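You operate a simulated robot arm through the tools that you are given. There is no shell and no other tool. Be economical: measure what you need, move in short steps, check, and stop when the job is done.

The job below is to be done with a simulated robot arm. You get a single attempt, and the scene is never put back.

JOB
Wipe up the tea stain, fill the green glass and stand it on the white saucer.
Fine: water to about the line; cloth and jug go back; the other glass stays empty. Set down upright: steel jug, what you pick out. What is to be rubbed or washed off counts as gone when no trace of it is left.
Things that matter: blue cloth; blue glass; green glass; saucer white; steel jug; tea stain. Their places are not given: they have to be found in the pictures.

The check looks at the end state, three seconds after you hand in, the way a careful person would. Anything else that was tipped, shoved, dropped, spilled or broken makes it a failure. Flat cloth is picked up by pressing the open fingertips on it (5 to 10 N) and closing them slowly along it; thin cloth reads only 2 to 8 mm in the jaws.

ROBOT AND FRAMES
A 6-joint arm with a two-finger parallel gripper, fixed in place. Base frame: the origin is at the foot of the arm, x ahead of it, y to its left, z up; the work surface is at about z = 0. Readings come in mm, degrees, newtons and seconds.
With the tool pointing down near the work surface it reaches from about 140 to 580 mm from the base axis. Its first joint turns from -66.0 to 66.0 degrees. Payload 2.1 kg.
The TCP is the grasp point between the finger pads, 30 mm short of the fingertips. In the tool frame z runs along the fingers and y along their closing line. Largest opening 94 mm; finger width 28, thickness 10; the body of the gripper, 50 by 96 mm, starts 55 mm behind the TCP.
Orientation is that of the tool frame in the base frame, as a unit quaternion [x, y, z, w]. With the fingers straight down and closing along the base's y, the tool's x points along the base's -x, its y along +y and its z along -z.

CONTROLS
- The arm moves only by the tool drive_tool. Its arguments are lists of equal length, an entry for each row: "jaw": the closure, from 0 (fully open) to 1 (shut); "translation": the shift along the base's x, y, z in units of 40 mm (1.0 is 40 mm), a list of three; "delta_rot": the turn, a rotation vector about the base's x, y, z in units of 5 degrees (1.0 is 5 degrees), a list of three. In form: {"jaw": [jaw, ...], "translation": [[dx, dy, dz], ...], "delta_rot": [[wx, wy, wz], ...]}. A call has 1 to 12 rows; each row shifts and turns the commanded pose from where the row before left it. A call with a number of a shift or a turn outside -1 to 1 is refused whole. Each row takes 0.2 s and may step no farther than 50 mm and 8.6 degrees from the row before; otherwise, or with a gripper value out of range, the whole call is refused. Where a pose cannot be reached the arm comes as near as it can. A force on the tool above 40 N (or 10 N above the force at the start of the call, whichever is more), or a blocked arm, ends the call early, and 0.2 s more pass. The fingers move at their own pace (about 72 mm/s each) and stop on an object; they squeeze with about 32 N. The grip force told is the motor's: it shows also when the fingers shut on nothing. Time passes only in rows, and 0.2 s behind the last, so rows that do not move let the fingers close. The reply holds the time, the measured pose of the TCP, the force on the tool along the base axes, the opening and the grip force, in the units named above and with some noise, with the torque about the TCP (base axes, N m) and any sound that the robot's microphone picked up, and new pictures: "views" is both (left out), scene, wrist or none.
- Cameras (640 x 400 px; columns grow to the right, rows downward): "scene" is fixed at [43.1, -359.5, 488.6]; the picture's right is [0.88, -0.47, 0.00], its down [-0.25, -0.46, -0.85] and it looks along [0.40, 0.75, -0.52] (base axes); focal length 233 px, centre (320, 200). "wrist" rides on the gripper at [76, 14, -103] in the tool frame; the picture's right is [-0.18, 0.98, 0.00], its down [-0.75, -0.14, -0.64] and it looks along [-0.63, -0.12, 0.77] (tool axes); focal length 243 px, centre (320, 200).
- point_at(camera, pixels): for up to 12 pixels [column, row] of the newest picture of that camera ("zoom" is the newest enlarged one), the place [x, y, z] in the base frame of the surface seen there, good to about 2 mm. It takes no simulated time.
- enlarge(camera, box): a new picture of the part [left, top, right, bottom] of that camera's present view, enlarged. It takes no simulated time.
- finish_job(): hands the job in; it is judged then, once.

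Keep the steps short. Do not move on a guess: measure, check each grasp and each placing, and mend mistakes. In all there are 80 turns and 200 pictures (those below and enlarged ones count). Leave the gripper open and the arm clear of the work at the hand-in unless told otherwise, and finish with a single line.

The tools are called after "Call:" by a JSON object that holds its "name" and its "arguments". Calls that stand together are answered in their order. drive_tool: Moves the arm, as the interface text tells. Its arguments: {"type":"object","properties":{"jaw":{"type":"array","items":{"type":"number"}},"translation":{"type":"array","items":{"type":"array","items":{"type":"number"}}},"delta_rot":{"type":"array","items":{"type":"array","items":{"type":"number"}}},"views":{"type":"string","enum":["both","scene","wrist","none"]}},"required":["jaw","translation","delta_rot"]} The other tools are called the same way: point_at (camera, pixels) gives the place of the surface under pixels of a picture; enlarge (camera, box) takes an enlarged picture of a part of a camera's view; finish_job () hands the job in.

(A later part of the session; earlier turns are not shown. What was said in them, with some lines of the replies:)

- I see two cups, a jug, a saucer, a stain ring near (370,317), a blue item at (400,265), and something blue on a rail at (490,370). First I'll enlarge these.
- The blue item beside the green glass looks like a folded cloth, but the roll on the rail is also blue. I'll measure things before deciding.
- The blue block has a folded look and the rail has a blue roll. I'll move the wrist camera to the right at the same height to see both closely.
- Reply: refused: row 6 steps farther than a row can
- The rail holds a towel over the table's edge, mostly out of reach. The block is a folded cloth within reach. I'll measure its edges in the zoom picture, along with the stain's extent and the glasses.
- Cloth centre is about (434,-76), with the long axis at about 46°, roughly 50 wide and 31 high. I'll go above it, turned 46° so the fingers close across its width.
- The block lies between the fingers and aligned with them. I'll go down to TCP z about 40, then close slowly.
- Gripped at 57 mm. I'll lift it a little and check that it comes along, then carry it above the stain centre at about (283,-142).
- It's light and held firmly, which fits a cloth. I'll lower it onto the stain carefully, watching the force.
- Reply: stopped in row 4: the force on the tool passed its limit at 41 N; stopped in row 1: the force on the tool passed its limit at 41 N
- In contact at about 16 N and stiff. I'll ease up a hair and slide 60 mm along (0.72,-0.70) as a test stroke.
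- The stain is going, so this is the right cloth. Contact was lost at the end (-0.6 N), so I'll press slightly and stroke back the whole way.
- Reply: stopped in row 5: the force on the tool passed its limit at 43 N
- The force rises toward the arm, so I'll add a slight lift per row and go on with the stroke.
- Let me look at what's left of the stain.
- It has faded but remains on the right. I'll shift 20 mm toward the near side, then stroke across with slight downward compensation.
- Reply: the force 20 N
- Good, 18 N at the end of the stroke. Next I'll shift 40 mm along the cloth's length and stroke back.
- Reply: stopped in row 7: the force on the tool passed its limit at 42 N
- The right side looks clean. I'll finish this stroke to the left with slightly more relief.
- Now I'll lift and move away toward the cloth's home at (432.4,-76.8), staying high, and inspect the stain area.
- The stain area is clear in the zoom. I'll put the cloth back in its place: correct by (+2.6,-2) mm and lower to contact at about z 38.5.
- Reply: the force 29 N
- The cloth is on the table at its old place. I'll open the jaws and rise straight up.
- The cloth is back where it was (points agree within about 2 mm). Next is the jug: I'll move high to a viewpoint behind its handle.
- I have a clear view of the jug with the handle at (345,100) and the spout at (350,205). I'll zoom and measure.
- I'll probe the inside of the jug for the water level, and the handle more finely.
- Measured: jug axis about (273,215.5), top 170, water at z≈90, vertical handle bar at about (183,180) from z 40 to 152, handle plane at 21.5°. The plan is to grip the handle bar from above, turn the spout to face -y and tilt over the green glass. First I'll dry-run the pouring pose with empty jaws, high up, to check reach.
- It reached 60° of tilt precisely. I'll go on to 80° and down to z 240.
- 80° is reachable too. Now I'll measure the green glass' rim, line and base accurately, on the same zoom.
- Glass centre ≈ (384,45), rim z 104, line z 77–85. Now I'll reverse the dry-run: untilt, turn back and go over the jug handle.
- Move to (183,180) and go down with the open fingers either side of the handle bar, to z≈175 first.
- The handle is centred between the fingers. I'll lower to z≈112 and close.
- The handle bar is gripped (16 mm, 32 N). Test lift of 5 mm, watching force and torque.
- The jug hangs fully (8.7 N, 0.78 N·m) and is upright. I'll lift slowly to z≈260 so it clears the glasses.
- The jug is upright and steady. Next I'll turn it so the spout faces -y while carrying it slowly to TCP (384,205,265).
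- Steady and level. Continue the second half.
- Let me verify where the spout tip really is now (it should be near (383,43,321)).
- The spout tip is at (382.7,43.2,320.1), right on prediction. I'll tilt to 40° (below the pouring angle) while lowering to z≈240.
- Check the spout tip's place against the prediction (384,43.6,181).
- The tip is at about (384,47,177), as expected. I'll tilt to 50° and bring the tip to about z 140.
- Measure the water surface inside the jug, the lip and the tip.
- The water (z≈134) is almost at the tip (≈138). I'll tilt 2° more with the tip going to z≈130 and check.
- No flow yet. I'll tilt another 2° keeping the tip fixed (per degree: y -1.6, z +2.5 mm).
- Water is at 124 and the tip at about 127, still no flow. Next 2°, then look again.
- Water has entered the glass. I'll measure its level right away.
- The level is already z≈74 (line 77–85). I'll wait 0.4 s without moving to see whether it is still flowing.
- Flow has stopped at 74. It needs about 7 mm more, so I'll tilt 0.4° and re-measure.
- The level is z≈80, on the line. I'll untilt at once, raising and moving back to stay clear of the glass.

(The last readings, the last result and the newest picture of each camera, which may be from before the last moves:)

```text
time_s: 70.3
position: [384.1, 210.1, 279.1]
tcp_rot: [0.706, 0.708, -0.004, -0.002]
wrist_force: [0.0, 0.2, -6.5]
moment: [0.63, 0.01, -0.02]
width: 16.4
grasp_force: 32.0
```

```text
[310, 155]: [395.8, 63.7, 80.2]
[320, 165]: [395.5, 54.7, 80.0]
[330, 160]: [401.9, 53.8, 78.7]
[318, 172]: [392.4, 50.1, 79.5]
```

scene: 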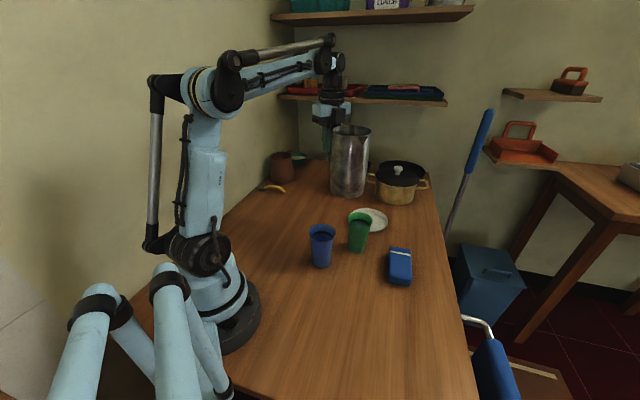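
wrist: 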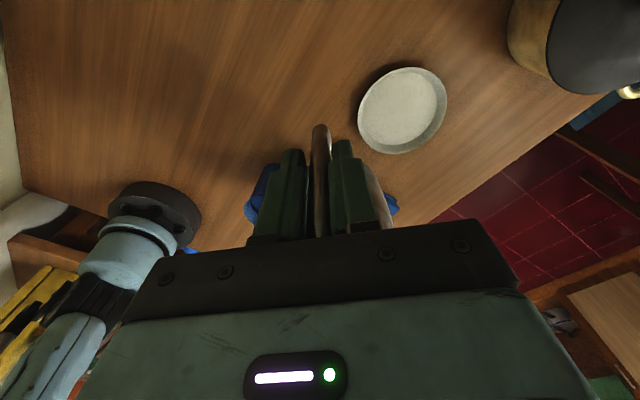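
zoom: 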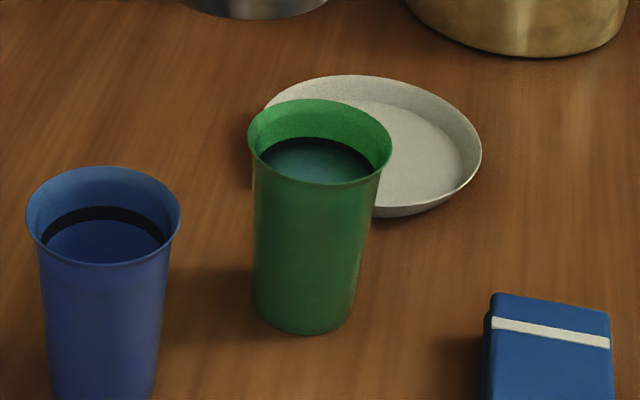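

The glass is filled to z≈80, on the line with no spill. I'll return the jug by the reverse path.

Call:
{"name": "drive_tool", "arguments": {"jaw": [1, 1, 1, 1, 1, 1, 1, 1, 1, 1, 1, 1], "translation": [[-0.1, -0.02, 0], [-0.2, -0.03, 0], [-0.22, -0.03, 0], [-0.22, -0.03, 0], [-0.22, -0.03, 0], [-0.22, -0.03, 0], [-0.22, -0.03, 0], [-0.22, -0.03, 0], [-0.22, -0.03, 0], [-0.22, -0.03, 0], [-0.22, -0.03, 0], [-0.22, -0.03, 0]], "delta_rot": [[0, 0, 0.5], [0, 0, 0.9], [0, 0, 1], [0, 0, 1], [0, 0, 1], [0, 0, 1], [0, 0, 1], [0, 0, 1], [0, 0, 1], [0, 0, 1], [0, 0, 1], [0, 0, 1]], "views": "none"}}

Call:
{"name": "drive_tool", "arguments": {"jaw": [1, 1, 1, 1, 1, 1, 1, 1, 1, 1, 1, 1], "translation": [[-0.22, -0.03, 0], [-0.22, -0.03, 0], [-0.22, -0.03, 0], [-0.22, -0.03, 0], [-0.22, -0.03, 0], [-0.22, -0.03, 0], [-0.22, -0.03, 0], [-0.22, -0.03, 0], [-0.22, -0.03, 0], [-0.22, -0.03, 0], [-0.22, -0.03, 0], [-0.1, -0.03, 0]], "delta_rot": [[0, 0, 1], [0, 0, 1], [0, 0, 1], [0, 0, 1], [0, 0, 1], [0, 0, 1], [0, 0, 1], [0, 0, 1], [0, 0, 1], [0, 0, 1], [0, 0, 0.58], [0, 0, 0.3]], "views": "both"}}

Call:
{"name": "enlarge", "arguments": {"camera": "scene", "box": [240, 85, 360, 245]}}

```text
time_s: 72.9
position: [284.9, 196.9, 279.3]
tcp_rot: [0.282, 0.959, -0.004, 0.0]
wrist_force: [-0.9, 0.2, -6.8]
moment: [0.33, 0.52, -0.03]
width: 16.6
grasp_force: 32.2
```

```text
time_s: 75.5
position: [182.0, 183.5, 278.9]
tcp_rot: [-0.188, 0.982, -0.003, 0.002]
wrist_force: [-0.2, -0.3, -7.3]
moment: [-0.22, 0.62, -0.02]
width: 16.7
grasp_force: 32.2
```

scene: 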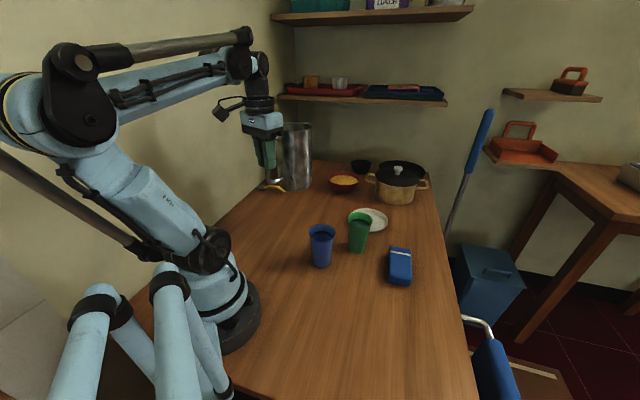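
wrist: 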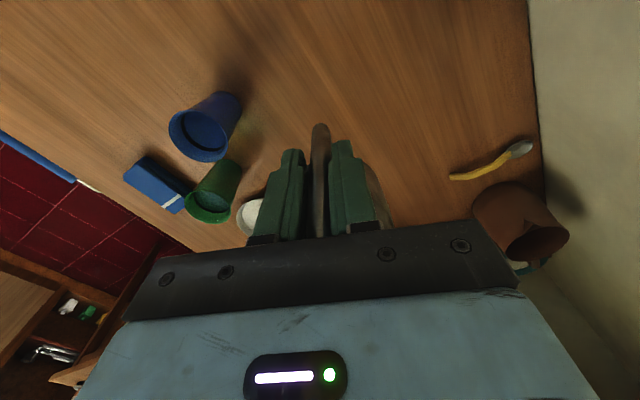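

```text
2.50 times, centred on (300, 165) of scene
```

zoom: 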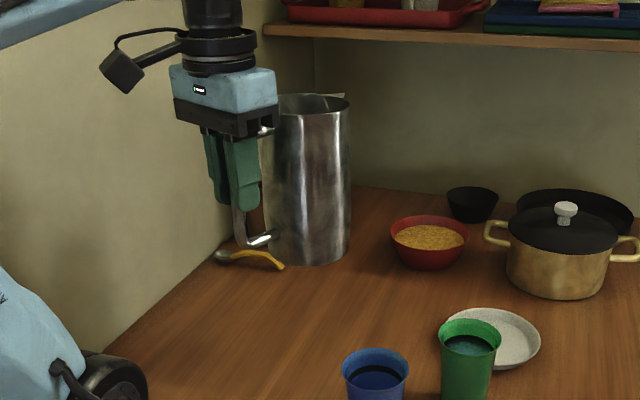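

Check the jug's uprightness from rim points before lowering.

Call:
{"name": "point_at", "arguments": {"camera": "zoom", "pixels": [[344, 95], [349, 103], [310, 114], [340, 110], [305, 262], [280, 113], [330, 113]]}}

Call:
{"name": "drive_tool", "arguments": {"jaw": [1, 1, 1, 1, 1, 1, 1, 1, 1, 1, 1], "translation": [[0, -0.08, -0.15], [0, 0, -0.3], [0, 0, -0.4], [0, 0, -0.5], [0, 0, -0.5], [0, 0, -0.5], [0, 0, -0.5], [0, 0, -0.4], [0, 0, -0.3], [0, 0, -0.2], [0, 0, 0]], "delta_rot": [[0, 0, 0], [0, 0, 0], [0, 0, 0], [0, 0, 0], [0, 0, 0], [0, 0, 0], [0, 0, 0], [0, 0, 0], [0, 0, 0], [0, 0, 0], [0, 0, 0]], "views": "scene"}}

Call:
{"name": "enlarge", "arguments": {"camera": "scene", "box": [250, 155, 340, 245]}}

```text
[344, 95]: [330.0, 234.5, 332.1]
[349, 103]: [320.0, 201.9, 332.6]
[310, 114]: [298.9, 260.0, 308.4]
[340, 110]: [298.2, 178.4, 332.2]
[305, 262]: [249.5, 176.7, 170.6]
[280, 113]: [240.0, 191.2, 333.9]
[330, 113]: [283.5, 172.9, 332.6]
```

```text
time_s: 77.9
position: [182.9, 179.5, 130.2]
tcp_rot: [-0.187, 0.982, -0.003, 0.001]
wrist_force: [0.4, -0.5, -7.1]
moment: [-0.26, 0.58, -0.02]
width: 16.8
grasp_force: 32.8
```

scene: 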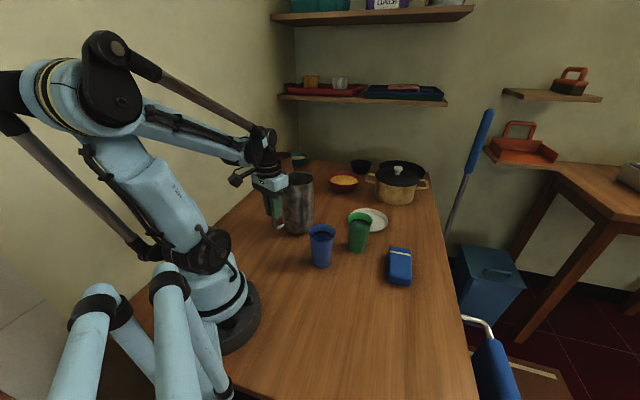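

```text
4.44 times, centred on (295, 200) of scene
```

zoom: 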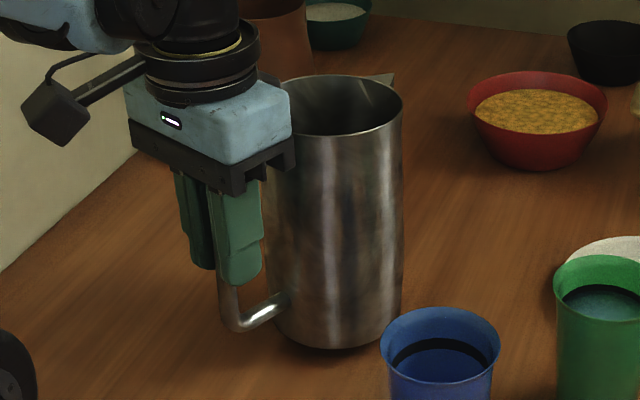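

The jug is upright within about 1°. I'll lower the last stretch gently until the weight comes off.

Call:
{"name": "drive_tool", "arguments": {"jaw": [1, 1, 1, 1], "translation": [[0, 0, -0.15], [0, 0, -0.12], [0, 0, -0.06], [0, 0, 0]], "delta_rot": [[0, 0, 0], [0, 0, 0], [0, 0, 0], [0, 0, 0]], "views": "none"}}

Call:
{"name": "drive_tool", "arguments": {"jaw": [1, 1, 1], "translation": [[0, 0, -0.04], [0, 0, -0.02], [0, 0, 0]], "delta_rot": [[0, 0, 0], [0, 0, 0], [0, 0, 0]], "views": "none"}}

```text
time_s: 78.9
position: [184.2, 179.5, 117.0]
tcp_rot: [-0.186, 0.982, -0.003, 0.001]
wrist_force: [-6.5, -2.3, 10.1]
moment: [0.37, -1.05, 0.04]
width: 16.6
grasp_force: 31.5
```

```text
time_s: 79.7
position: [184.2, 180.4, 114.0]
tcp_rot: [-0.186, 0.983, -0.003, 0.001]
wrist_force: [-5.1, -0.5, 8.2]
moment: [0.29, -0.76, 0.01]
width: 16.6
grasp_force: 32.1
```

The spout side is touching and the jug is settling flat. A further 1.5 mm down, then look.

Call:
{"name": "drive_tool", "arguments": {"jaw": [1, 1, 1], "translation": [[0, 0, -0.03], [0, 0, -0.01], [0, 0, 0]], "delta_rot": [[0, 0, 0], [0, 0, 0], [0, 0, 0]], "views": "scene"}}

Call:
{"name": "enlarge", "arguments": {"camera": "scene", "box": [250, 155, 340, 245]}}

```text
time_s: 80.5
position: [182.4, 179.0, 112.5]
tcp_rot: [-0.186, 0.983, -0.003, 0.001]
wrist_force: [-4.3, -4.5, 21.8]
moment: [0.28, -0.41, -0.03]
width: 16.6
grasp_force: 31.8
```

scene: 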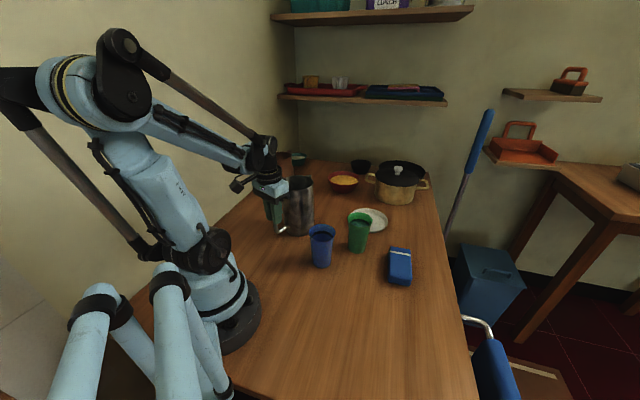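

```text
4.44 times, centred on (295, 200) of scene
```

zoom: 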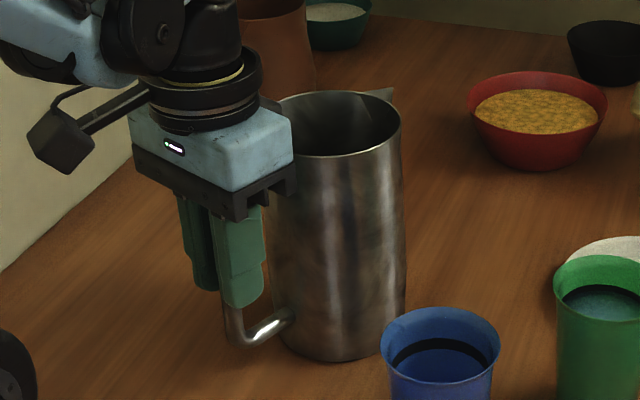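

The jug is flat on the table (22 N of push). I'll relieve by 0.5 mm, open slowly and rise.

Call:
{"name": "drive_tool", "arguments": {"jaw": [1, 0.9, 0.8, 0.6, 0.4, 0.2, 0, 0, 0], "translation": [[0, 0, 0.012], [0, 0, 0], [0, 0, 0], [0, 0, 0], [0, 0, 0], [0, 0, 0], [0, 0, 0], [0, 0, 0], [0, 0, 0]], "delta_rot": [[0, 0, 0], [0, 0, 0], [0, 0, 0], [0, 0, 0], [0, 0, 0], [0, 0, 0], [0, 0, 0], [0, 0, 0], [0, 0, 0]], "views": "none"}}

Call:
{"name": "drive_tool", "arguments": {"jaw": [0, 0, 0, 0, 0, 0, 0], "translation": [[0, 0, 0.4], [0, 0, 0.8], [0, 0, 1], [0, 0, 1], [0, 0, 1], [0, 0, 0.6], [0, 0, 0]], "delta_rot": [[0, 0, 0], [0, 0, 0], [0, 0, 0], [0, 0, 0], [0, 0, 0], [0, 0, 0], [0, 0, 0]], "views": "both"}}

Call:
{"name": "enlarge", "arguments": {"camera": "scene", "box": [250, 155, 340, 245]}}

Call:
{"name": "point_at", "arguments": {"camera": "scene", "pixels": [[275, 200], [275, 215], [276, 225], [297, 195], [297, 230], [310, 228]]}}

Call:
{"name": "point_at", "arguments": {"camera": "wrist", "pixels": [[263, 210], [275, 220], [270, 200]]}}

```text
time_s: 82.5
position: [182.4, 178.9, 112.6]
tcp_rot: [-0.187, 0.982, -0.003, 0.002]
wrist_force: [-0.4, -0.6, 0.1]
moment: [0.0, -0.01, 0.0]
width: 94.2
grasp_force: 0.1
```

```text
time_s: 84.1
position: [181.6, 177.8, 306.0]
tcp_rot: [-0.187, 0.982, -0.003, 0.001]
wrist_force: [-0.6, 0.4, -0.4]
moment: [-0.01, 0.03, -0.02]
width: 94.4
grasp_force: 0.2
```

scene: 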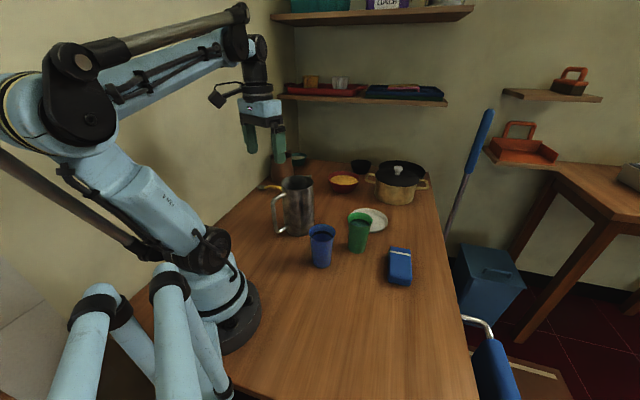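
wrist: 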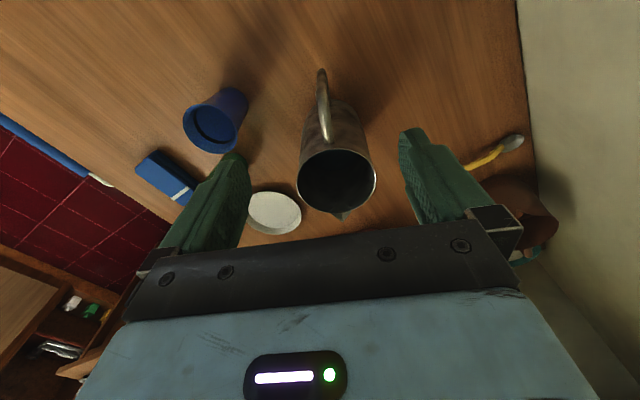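

```text
4.44 times, centred on (295, 200) of scene
```

zoom: 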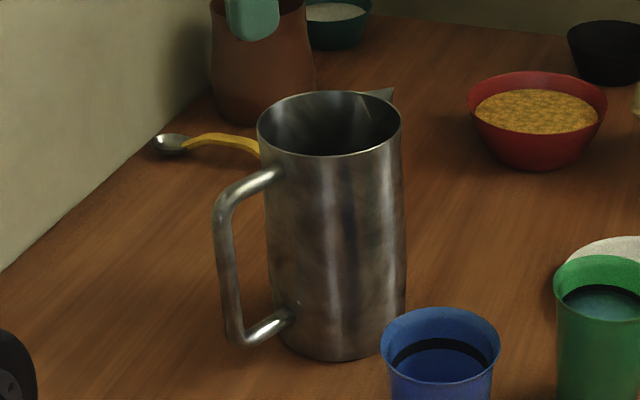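

```text
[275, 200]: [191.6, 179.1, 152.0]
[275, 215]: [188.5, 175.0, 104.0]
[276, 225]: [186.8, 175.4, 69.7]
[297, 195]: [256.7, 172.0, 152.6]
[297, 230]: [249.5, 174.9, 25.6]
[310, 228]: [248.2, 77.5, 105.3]
```

```text
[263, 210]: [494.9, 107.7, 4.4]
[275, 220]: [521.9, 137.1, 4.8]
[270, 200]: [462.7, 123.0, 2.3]
```

The jug is back within about 1 mm and upright. Now I'll go above the green glass, with the fingers closing along y.

Call:
{"name": "drive_tool", "arguments": {"jaw": [0, 0, 0, 0, 0, 0, 0, 0], "translation": [[0.723, -0.475, 0], [0.723, -0.475, 0], [0.723, -0.475, 0], [0.723, -0.475, 0], [0.723, -0.475, -0.4], [0.723, -0.475, -0.5], [0.723, -0.475, -0.5], [0, 0, 0]], "delta_rot": [[0, 0, -0.614], [0, 0, -0.614], [0, 0, -0.614], [0, 0, -0.614], [0, 0, -0.614], [0, 0, -0.614], [0, 0, -0.614], [0, 0, 0]]}}

Call:
{"name": "enlarge", "arguments": {"camera": "wrist", "box": [240, 0, 480, 180]}}

```text
time_s: 85.9
position: [384.4, 44.9, 247.6]
tcp_rot: [0.0, 1.0, -0.003, 0.001]
wrist_force: [0.0, -0.1, -0.8]
moment: [0.01, 0.0, 0.0]
width: 93.7
grasp_force: 0.0
```

scene: 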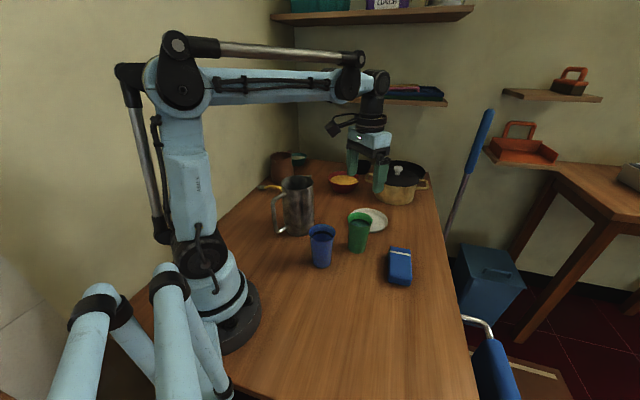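
wrist: 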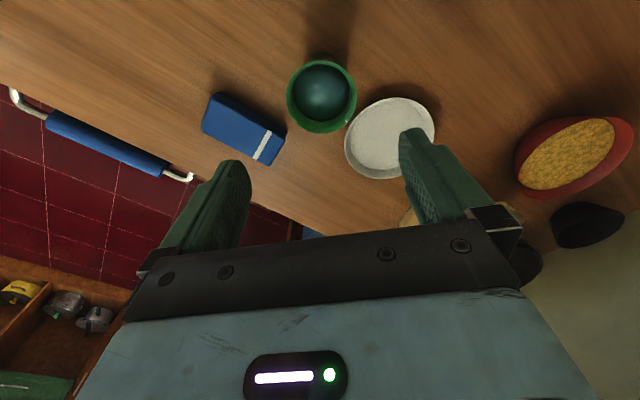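

```text
2.22 times, centred on (360, 90) of wrist
```

zoom: 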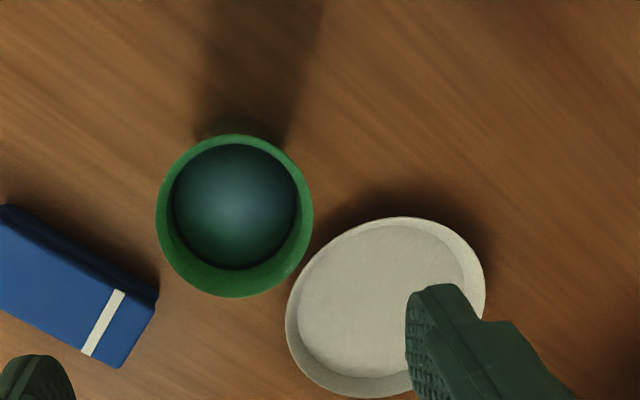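

Measure the glass rim and the saucer from this view.

Call:
{"name": "point_at", "arguments": {"camera": "zoom", "pixels": [[235, 136], [158, 215], [312, 215], [235, 296], [235, 205], [400, 218], [287, 310], [484, 290], [380, 397], [340, 300], [400, 250], [330, 350]]}}

```text
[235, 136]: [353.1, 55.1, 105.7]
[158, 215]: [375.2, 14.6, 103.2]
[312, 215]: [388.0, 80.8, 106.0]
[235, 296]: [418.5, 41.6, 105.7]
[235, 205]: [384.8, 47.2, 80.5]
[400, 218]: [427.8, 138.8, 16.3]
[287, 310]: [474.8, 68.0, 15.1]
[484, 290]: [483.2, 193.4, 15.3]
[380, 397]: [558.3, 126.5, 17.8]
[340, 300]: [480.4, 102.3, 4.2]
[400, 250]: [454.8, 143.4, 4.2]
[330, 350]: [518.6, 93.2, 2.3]
```

Glass centre is (385.3,48), water z 80.5. Saucer centre is (493,131), floor z≈3.5. I'll lower around the glass to TCP z≈88.

Call:
{"name": "drive_tool", "arguments": {"jaw": [0, 0, 0, 0, 0, 0, 0], "translation": [[0.022, 0.078, -0.7], [0, 0, -0.9], [0, 0, -0.8], [0, 0, -0.7], [0, 0, -0.5], [0, 0, -0.39], [0, 0, 0]], "delta_rot": [[0, 0, 0], [0, 0, 0], [0, 0, 0], [0, 0, 0], [0, 0, 0], [0, 0, 0], [0, 0, 0]], "views": "both"}}

```text
time_s: 87.5
position: [386.0, 50.0, 88.5]
tcp_rot: [0.0, 1.0, -0.003, 0.001]
wrist_force: [-0.1, 0.9, -0.5]
moment: [0.01, -0.02, 0.02]
width: 93.8
grasp_force: 0.0
```

scene: 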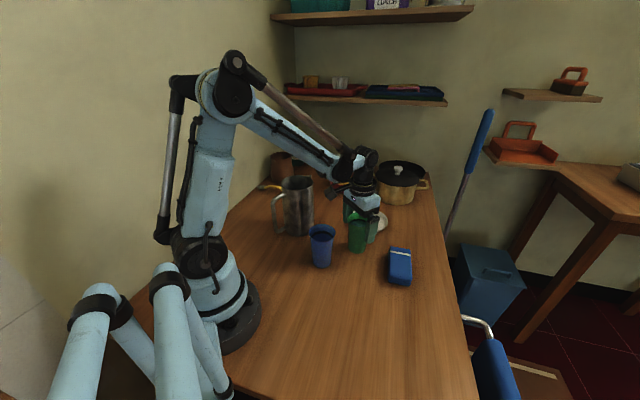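
wrist: 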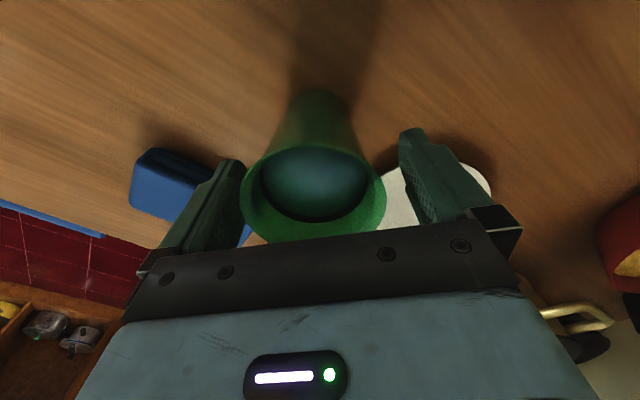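

The fingers straddle the glass. I'll correct y by -2 mm and close slowly.

Call:
{"name": "drive_tool", "arguments": {"jaw": [0, 0.1, 0.18, 0.22, 0.25, 0.28, 0.31, 0.35, 0.4, 0.4], "translation": [[0, -0.05, 0], [0, 0, 0], [0, 0, 0], [0, 0, 0], [0, 0, 0], [0, 0, 0], [0, 0, 0], [0, 0, 0], [0, 0, 0], [0, 0, 0]], "delta_rot": [[0, 0, 0], [0, 0, 0], [0, 0, 0], [0, 0, 0], [0, 0, 0], [0, 0, 0], [0, 0, 0], [0, 0, 0], [0, 0, 0], [0, 0, 0]], "views": "both"}}

Call:
{"name": "enlarge", "arguments": {"camera": "scene", "box": [320, 180, 400, 260]}}

```text
time_s: 89.7
position: [384.8, 46.3, 90.3]
tcp_rot: [0.001, 1.0, -0.004, 0.001]
wrist_force: [1.0, 0.1, 0.2]
moment: [0.01, -0.03, 0.04]
width: 69.7
grasp_force: 31.9
```

scene: 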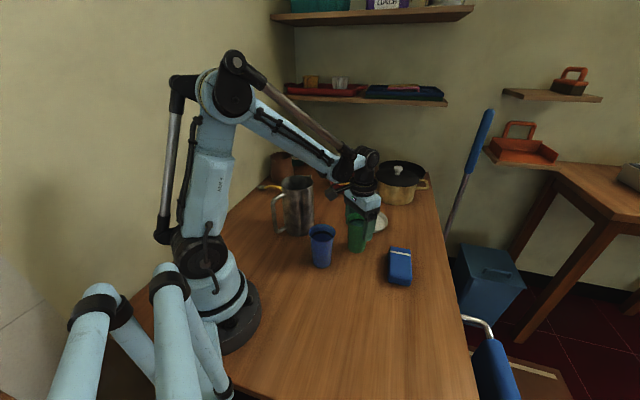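
wrist: 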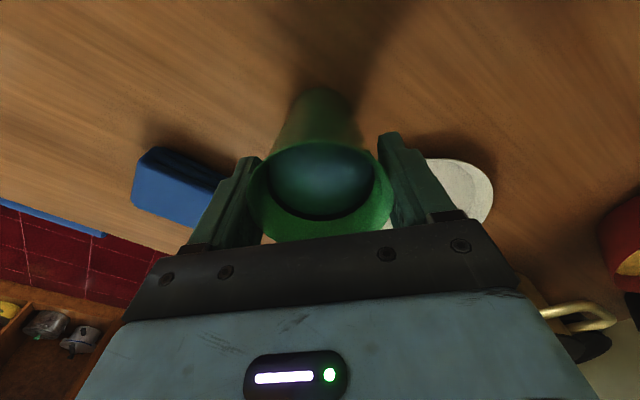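

```text
5.00 times, centred on (360, 220) of scene
```

zoom: 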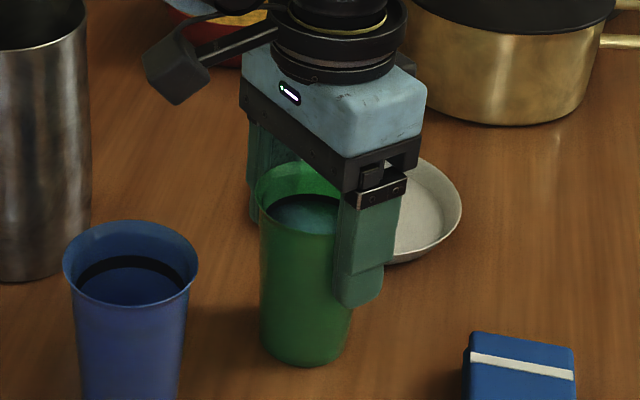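

Rim gripped at 69.7 mm with 32 N and the glass upright. Test lift of 8 mm.

Call:
{"name": "drive_tool", "arguments": {"jaw": [0.4, 0.4, 0.4, 0.4, 0.4], "translation": [[0, 0, 0.05], [0, 0, 0.08], [0, 0, 0.07], [0, 0, 0], [0, 0, 0]], "delta_rot": [[0, 0, 0], [0, 0, 0], [0, 0, 0], [0, 0, 0], [0, 0, 0]], "views": "both"}}

Call:
{"name": "enlarge", "arguments": {"camera": "scene", "box": [320, 180, 400, 260]}}

```text
time_s: 90.9
position: [385.6, 47.3, 97.4]
tcp_rot: [0.0, 1.0, -0.003, 0.002]
wrist_force: [0.1, 1.0, -2.6]
moment: [0.04, 0.0, -0.03]
width: 69.7
grasp_force: 32.3
```

scene: 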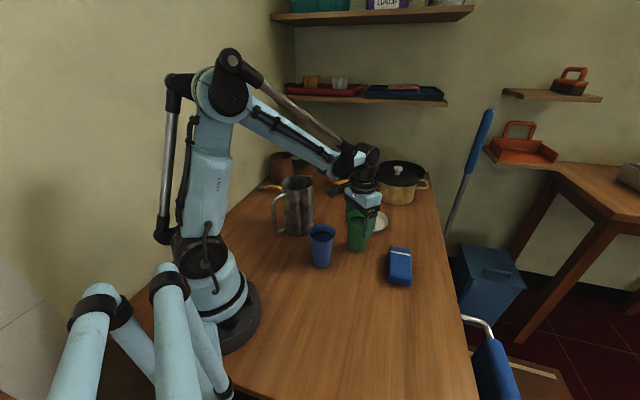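
wrist: 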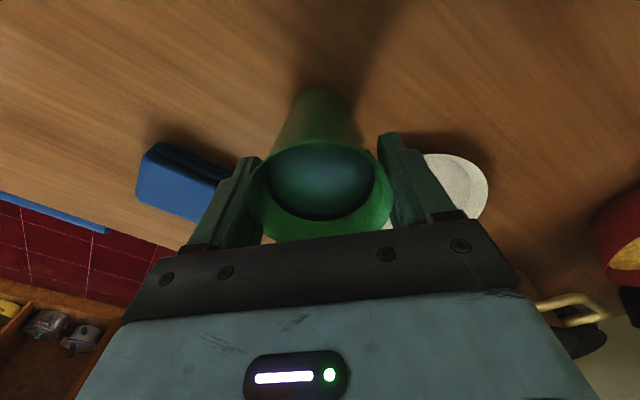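

```text
5.00 times, centred on (360, 220) of scene
```

zoom: 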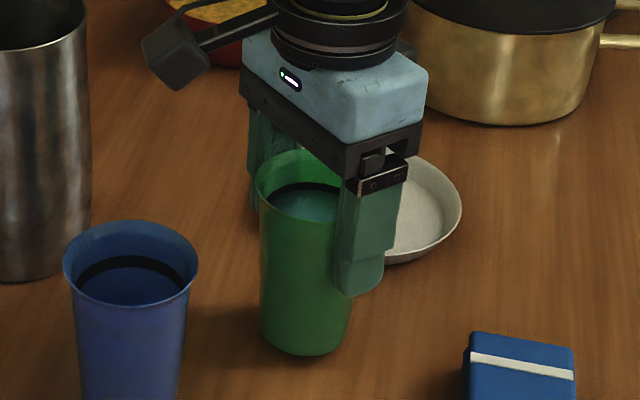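

The glass is lifted and level. I'll raise it to about 45 mm above the table, then carry it slowly to over the saucer.

Call:
{"name": "drive_tool", "arguments": {"jaw": [0.4, 0.4, 0.4, 0.4, 0.4, 0.4, 0.4], "translation": [[0, 0, 0.08], [0, 0, 0.16], [0, 0, 0.22], [0, 0, 0.22], [0, 0, 0.15], [0, 0, 0.08], [0, 0, 0]], "delta_rot": [[0, 0, 0], [0, 0, 0], [0, 0, 0], [0, 0, 0], [0, 0, 0], [0, 0, 0], [0, 0, 0]], "views": "none"}}

Call:
{"name": "drive_tool", "arguments": {"jaw": [0.4, 0.4, 0.4, 0.4, 0.4, 0.4, 0.4, 0.4, 0.4, 0.4, 0.4, 0.4], "translation": [[0.05, 0.04, 0], [0.12, 0.094, 0], [0.2, 0.156, 0], [0.28, 0.218, 0], [0.34, 0.266, 0], [0.38, 0.297, 0], [0.38, 0.297, 0], [0.34, 0.266, 0], [0.28, 0.218, 0], [0.18, 0.14, 0], [0.1, 0.08, 0], [0.04, 0.03, 0]], "delta_rot": [[0, 0, 0], [0, 0, 0], [0, 0, 0], [0, 0, 0], [0, 0, 0], [0, 0, 0], [0, 0, 0], [0, 0, 0], [0, 0, 0], [0, 0, 0], [0, 0, 0], [0, 0, 0]], "views": "both"}}

Call:
{"name": "enlarge", "arguments": {"camera": "scene", "box": [330, 160, 430, 250]}}

```text
time_s: 92.5
position: [385.8, 48.3, 133.2]
tcp_rot: [-0.001, 1.0, -0.003, 0.001]
wrist_force: [-0.3, -0.4, -3.0]
moment: [-0.01, 0.0, -0.02]
width: 69.5
grasp_force: 32.4
```

```text
time_s: 95.1
position: [494.2, 132.6, 132.9]
tcp_rot: [0.001, 1.0, -0.004, 0.001]
wrist_force: [-0.1, 0.2, -2.3]
moment: [-0.01, 0.02, 0.0]
width: 68.9
grasp_force: 32.1
```

scene: 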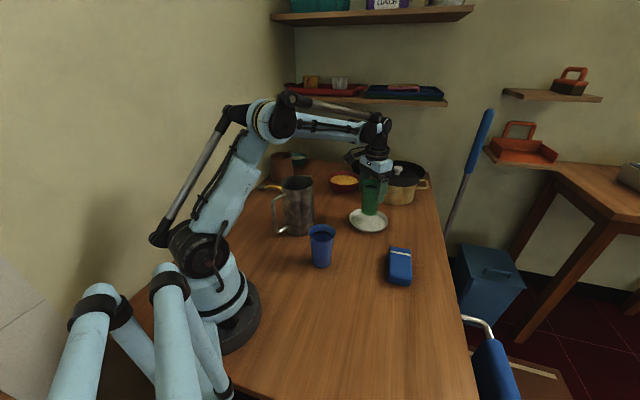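
wrist: 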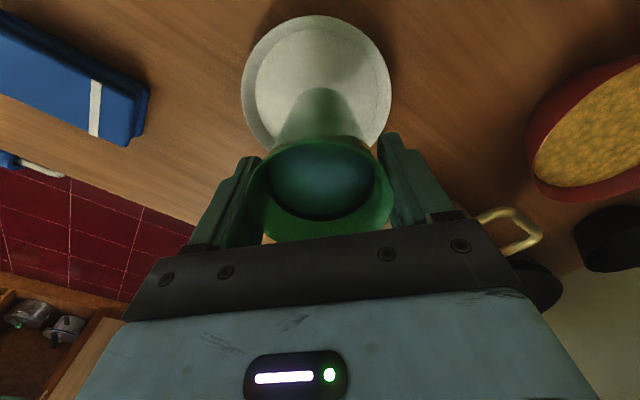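

```text
4.44 times, centred on (380, 205) of scene
```

zoom: 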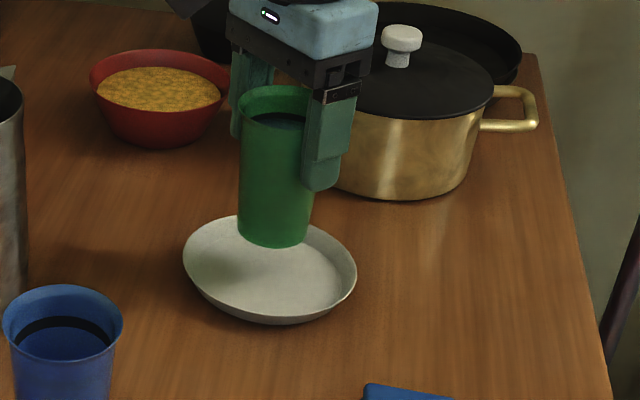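

Before lowering, I'll check clearance to the pot and verify the saucer.

Call:
{"name": "point_at", "arguments": {"camera": "zoom", "pixels": [[345, 180], [380, 190], [365, 100], [400, 60], [400, 30], [185, 255], [356, 280], [260, 320], [275, 240], [345, 120], [240, 270]]}}

```text
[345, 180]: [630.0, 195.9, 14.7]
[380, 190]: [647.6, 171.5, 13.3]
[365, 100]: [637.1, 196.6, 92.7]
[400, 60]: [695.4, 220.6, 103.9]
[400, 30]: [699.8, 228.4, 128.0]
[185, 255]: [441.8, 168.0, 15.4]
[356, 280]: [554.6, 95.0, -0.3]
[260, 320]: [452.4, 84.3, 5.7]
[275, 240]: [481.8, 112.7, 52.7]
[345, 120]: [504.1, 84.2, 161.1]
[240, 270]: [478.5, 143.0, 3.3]
```

The pot is over 130 mm away. I'll lower gently; contact is expected at TCP z≈92.

Call:
{"name": "drive_tool", "arguments": {"jaw": [0.4, 0.4, 0.4, 0.4, 0.4, 0.4, 0.4], "translation": [[-0.02, -0.03, -0.08], [0, 0, -0.18], [0, 0, -0.22], [0, 0, -0.2], [0, 0, -0.15], [0, 0, -0.08], [0, 0, 0]], "delta_rot": [[0, 0, 0], [0, 0, 0], [0, 0, 0], [0, 0, 0], [0, 0, 0], [0, 0, 0], [0, 0, 0]], "views": "none"}}

Call:
{"name": "drive_tool", "arguments": {"jaw": [0.4, 0.4, 0.4], "translation": [[0, 0, -0.04], [0, 0, -0.02], [0, 0, 0]], "delta_rot": [[0, 0, 0], [0, 0, 0], [0, 0, 0]], "views": "scene"}}

Call:
{"name": "enlarge", "arguments": {"camera": "scene", "box": [330, 160, 430, 250]}}

```text
time_s: 96.7
position: [493.2, 129.2, 97.9]
tcp_rot: [0.0, 1.0, -0.004, 0.001]
wrist_force: [0.2, -0.3, -2.1]
moment: [-0.01, 0.0, -0.02]
width: 68.7
grasp_force: 31.5
```

```text
time_s: 97.5
position: [493.7, 129.9, 94.4]
tcp_rot: [0.0, 1.0, -0.003, 0.0]
wrist_force: [0.3, -0.1, -2.4]
moment: [0.0, 0.01, -0.01]
width: 69.1
grasp_force: 31.8
```

scene: 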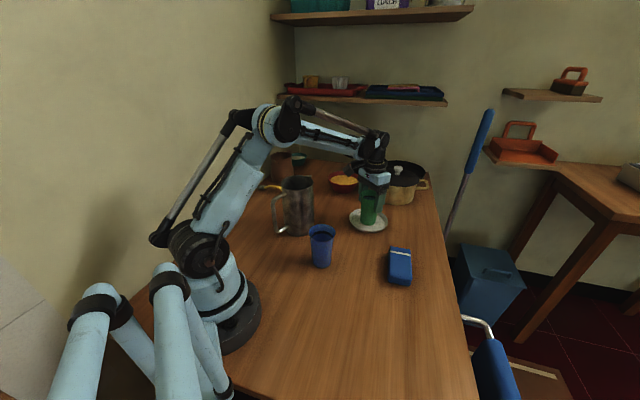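

```text
4.44 times, centred on (380, 205) of scene
```

zoom: 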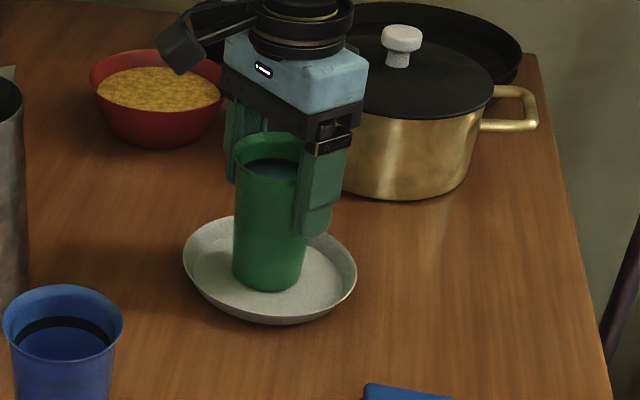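

Not touching yet (-2.4 N). Another 1.2 mm, then more in small bites.

Call:
{"name": "drive_tool", "arguments": {"jaw": [0.4, 0.4, 0.4], "translation": [[0, 0, -0.02], [0, 0, -0.015], [0, 0, 0]], "delta_rot": [[0, 0, 0], [0, 0, 0], [0, 0, 0]], "views": "none"}}

```text
time_s: 98.3
position: [494.0, 130.5, 93.8]
tcp_rot: [0.0, 1.0, -0.003, 0.001]
wrist_force: [-1.2, 0.0, 12.0]
moment: [0.02, 0.13, 0.01]
width: 69.1
grasp_force: 31.4
```

It's in contact (12 N). I'll relieve a touch and open slowly.

Call:
{"name": "drive_tool", "arguments": {"jaw": [0.4, 0.3, 0.26, 0.23, 0.2, 0.15, 0.1, 0, 0], "translation": [[0, 0, 0.01], [0, 0, 0], [0, 0, 0], [0, 0, 0], [0, 0, 0], [0, 0, 0], [0, 0, 0], [0, 0, 0], [0, 0, 0]], "delta_rot": [[0, 0, 0], [0, 0, 0], [0, 0, 0], [0, 0, 0], [0, 0, 0], [0, 0, 0], [0, 0, 0], [0, 0, 0], [0, 0, 0]], "views": "both"}}

```text
time_s: 100.3
position: [493.4, 130.2, 93.2]
tcp_rot: [0.0, 1.0, -0.003, 0.001]
wrist_force: [0.0, -0.8, 0.5]
moment: [0.0, 0.0, -0.01]
width: 94.1
grasp_force: 0.0
```

scene: 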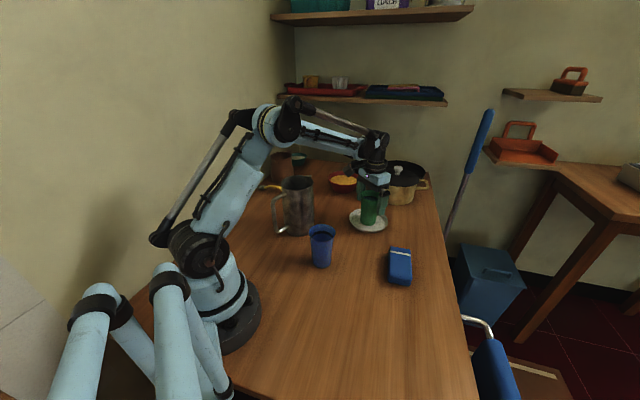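
wrist: 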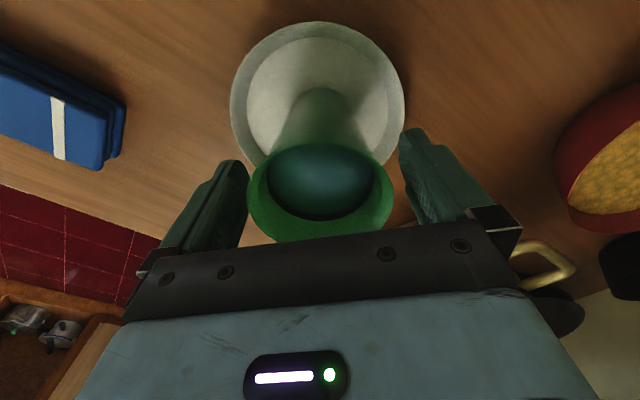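

The glass stands on the saucer. I'll rise straight up, then move to an overview position near the former stain.

Call:
{"name": "drive_tool", "arguments": {"jaw": [0, 0, 0, 0, 0, 0], "translation": [[0, 0, 0.3], [0, 0, 0.7], [0, 0, 1], [0, 0, 1], [0, 0, 1], [0, 0, 1]], "delta_rot": [[0, 0, 0], [0, 0, 0], [0, 0, 0], [0, 0, 0], [0, 0, 0], [0, 0, 0]], "views": "none"}}

Call:
{"name": "drive_tool", "arguments": {"jaw": [0, 0, 0, 0, 0, 0, 0, 0, 0], "translation": [[-0.75, -0.65, 0.1], [-0.75, -0.65, 0.1], [-0.75, -0.65, 0.1], [-0.75, -0.65, 0.1], [-0.75, -0.65, 0.1], [-0.75, -0.65, 0.1], [-0.75, -0.65, 0.1], [-0.75, -0.65, 0.1], [0, 0, 0]], "delta_rot": [[0, 0, 0], [0, 0, 0], [0, 0, 0], [0, 0, 0], [0, 0, 0], [0, 0, 0], [0, 0, 0], [0, 0, 0], [0, 0, 0]], "views": "both"}}

Call:
{"name": "enlarge", "arguments": {"camera": "wrist", "box": [180, 0, 420, 150]}}

Call:
{"name": "enlarge", "arguments": {"camera": "scene", "box": [310, 260, 430, 350]}}

Call:
{"name": "enlarge", "arguments": {"camera": "scene", "box": [260, 165, 430, 290]}}

```text
time_s: 101.7
position: [491.2, 131.5, 295.1]
tcp_rot: [0.0, 1.0, -0.003, 0.001]
wrist_force: [1.3, -0.6, -0.3]
moment: [-0.01, 0.03, -0.02]
width: 93.9
grasp_force: 0.0
```

```text
time_s: 103.7
position: [251.5, -79.0, 325.1]
tcp_rot: [0.0, 1.0, -0.003, 0.002]
wrist_force: [-0.6, -0.3, 0.1]
moment: [0.0, 0.0, -0.01]
width: 94.2
grasp_force: 0.0
```

scene: 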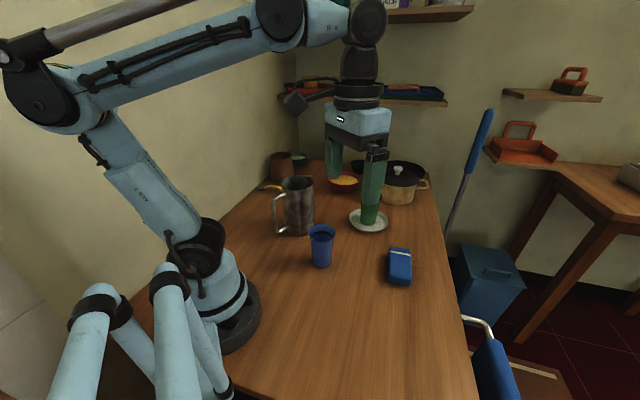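
wrist: 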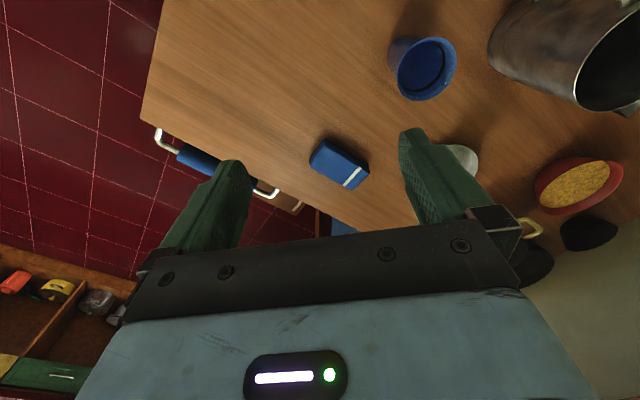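

```text
2.67 times, centred on (300, 75) of wrist
```

zoom: 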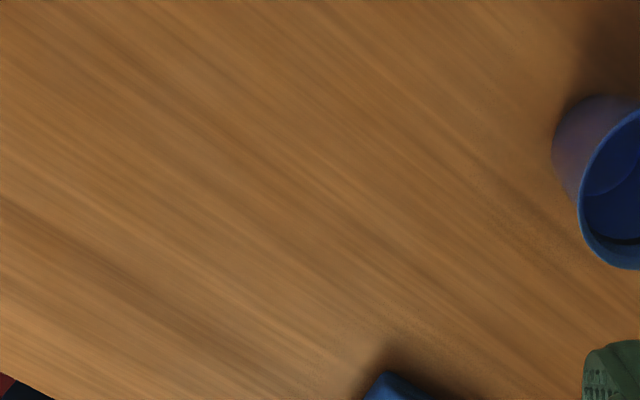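

```text
4.44 times, centred on (370, 305) of scene
```

zoom: 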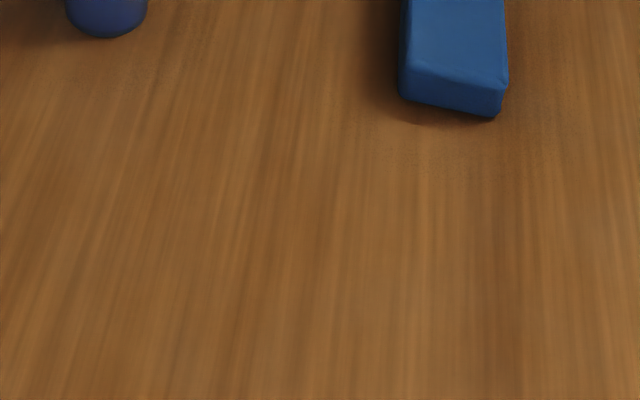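

```text
3.20 times, centred on (345, 228) of scene
```

zoom: 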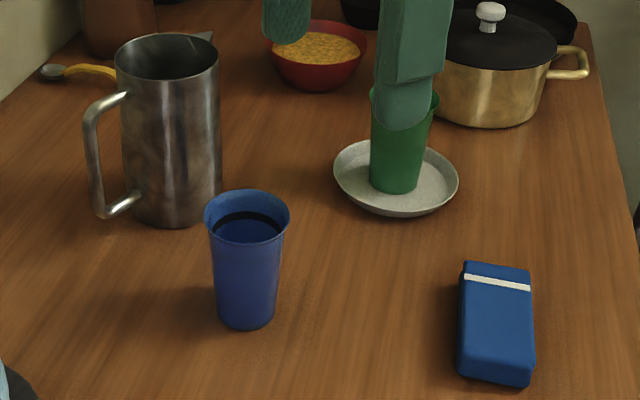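

The stain is gone with no trace, and everything stands upright. I'll return to the starting pose, clear of the work, and check the water level in the glass once more.

Call:
{"name": "drive_tool", "arguments": {"jaw": [0, 0, 0, 0, 0, 0], "translation": [[0, 0, 1], [0.3, 0.8, 0.5], [0.3, 0.8, 0.35], [0.4, 0.8, 0], [0.4, 0.8, 0], [0, 0, 0]], "delta_rot": [[0, 0, 0], [0, 0, 0], [0, 0, 0], [0, 0, 0], [0, 0, 0], [0, 0, 0]], "views": "both"}}

Call:
{"name": "enlarge", "arguments": {"camera": "scene", "box": [300, 165, 420, 290]}}

Call:
{"name": "enlarge", "arguments": {"camera": "scene", "box": [340, 180, 400, 240]}}

Call:
{"name": "point_at", "arguments": {"camera": "zoom", "pixels": [[320, 150], [330, 140], [310, 160], [310, 110], [310, 260], [320, 130], [330, 165]]}}

```text
time_s: 105.1
position: [310.3, 50.8, 399.7]
tcp_rot: [0.0, 1.0, -0.004, 0.001]
wrist_force: [0.4, 0.8, -0.3]
moment: [0.03, -0.02, 0.01]
width: 94.1
grasp_force: 0.1
```

scene: 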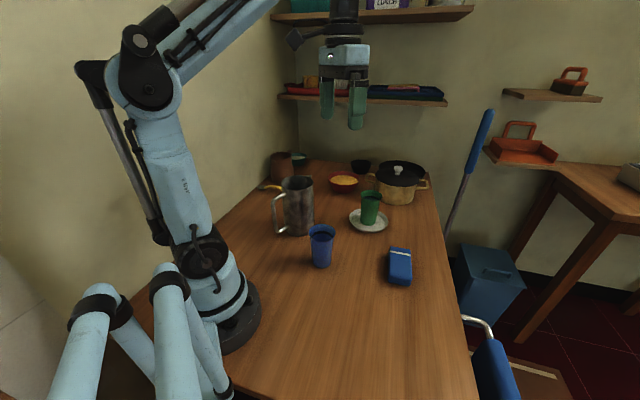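
wrist: 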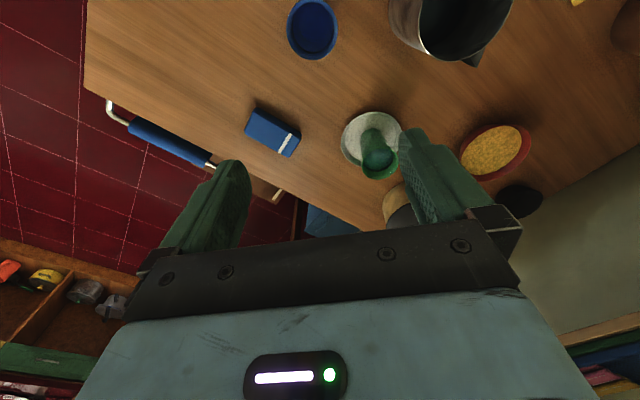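

```text
3.20 times, centred on (360, 228) of scene
```

zoom: 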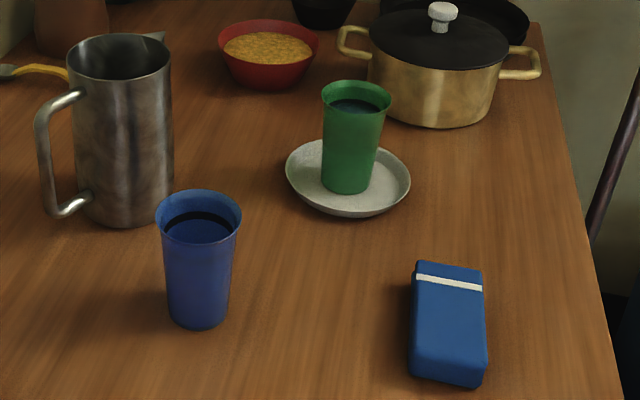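

```text
6.67 times, centred on (370, 210) of scene
```

zoom: 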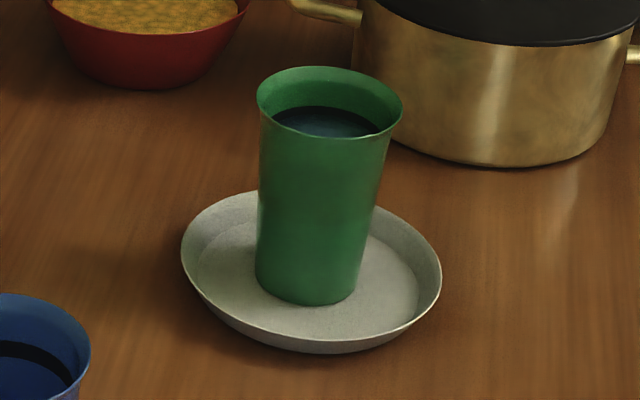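

```text
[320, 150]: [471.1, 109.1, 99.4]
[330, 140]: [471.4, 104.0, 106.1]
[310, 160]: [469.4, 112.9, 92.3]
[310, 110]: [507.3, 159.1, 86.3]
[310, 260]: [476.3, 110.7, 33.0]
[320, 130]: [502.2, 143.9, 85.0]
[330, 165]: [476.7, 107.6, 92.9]
```

All checks pass: water is on the line (about 81 above the glass base), the glass is on the saucer, the cloth and jug are back, the blue glass is empty, and the arm is clear with the gripper open. Handing in.

Call:
{"name": "finish_job", "arguments": {}}

```text
The job is handed in.
```

The tea stain is wiped away, the green glass is filled to the line and standing on the white saucer, the cloth and jug are back in place, and the blue glass is still empty.
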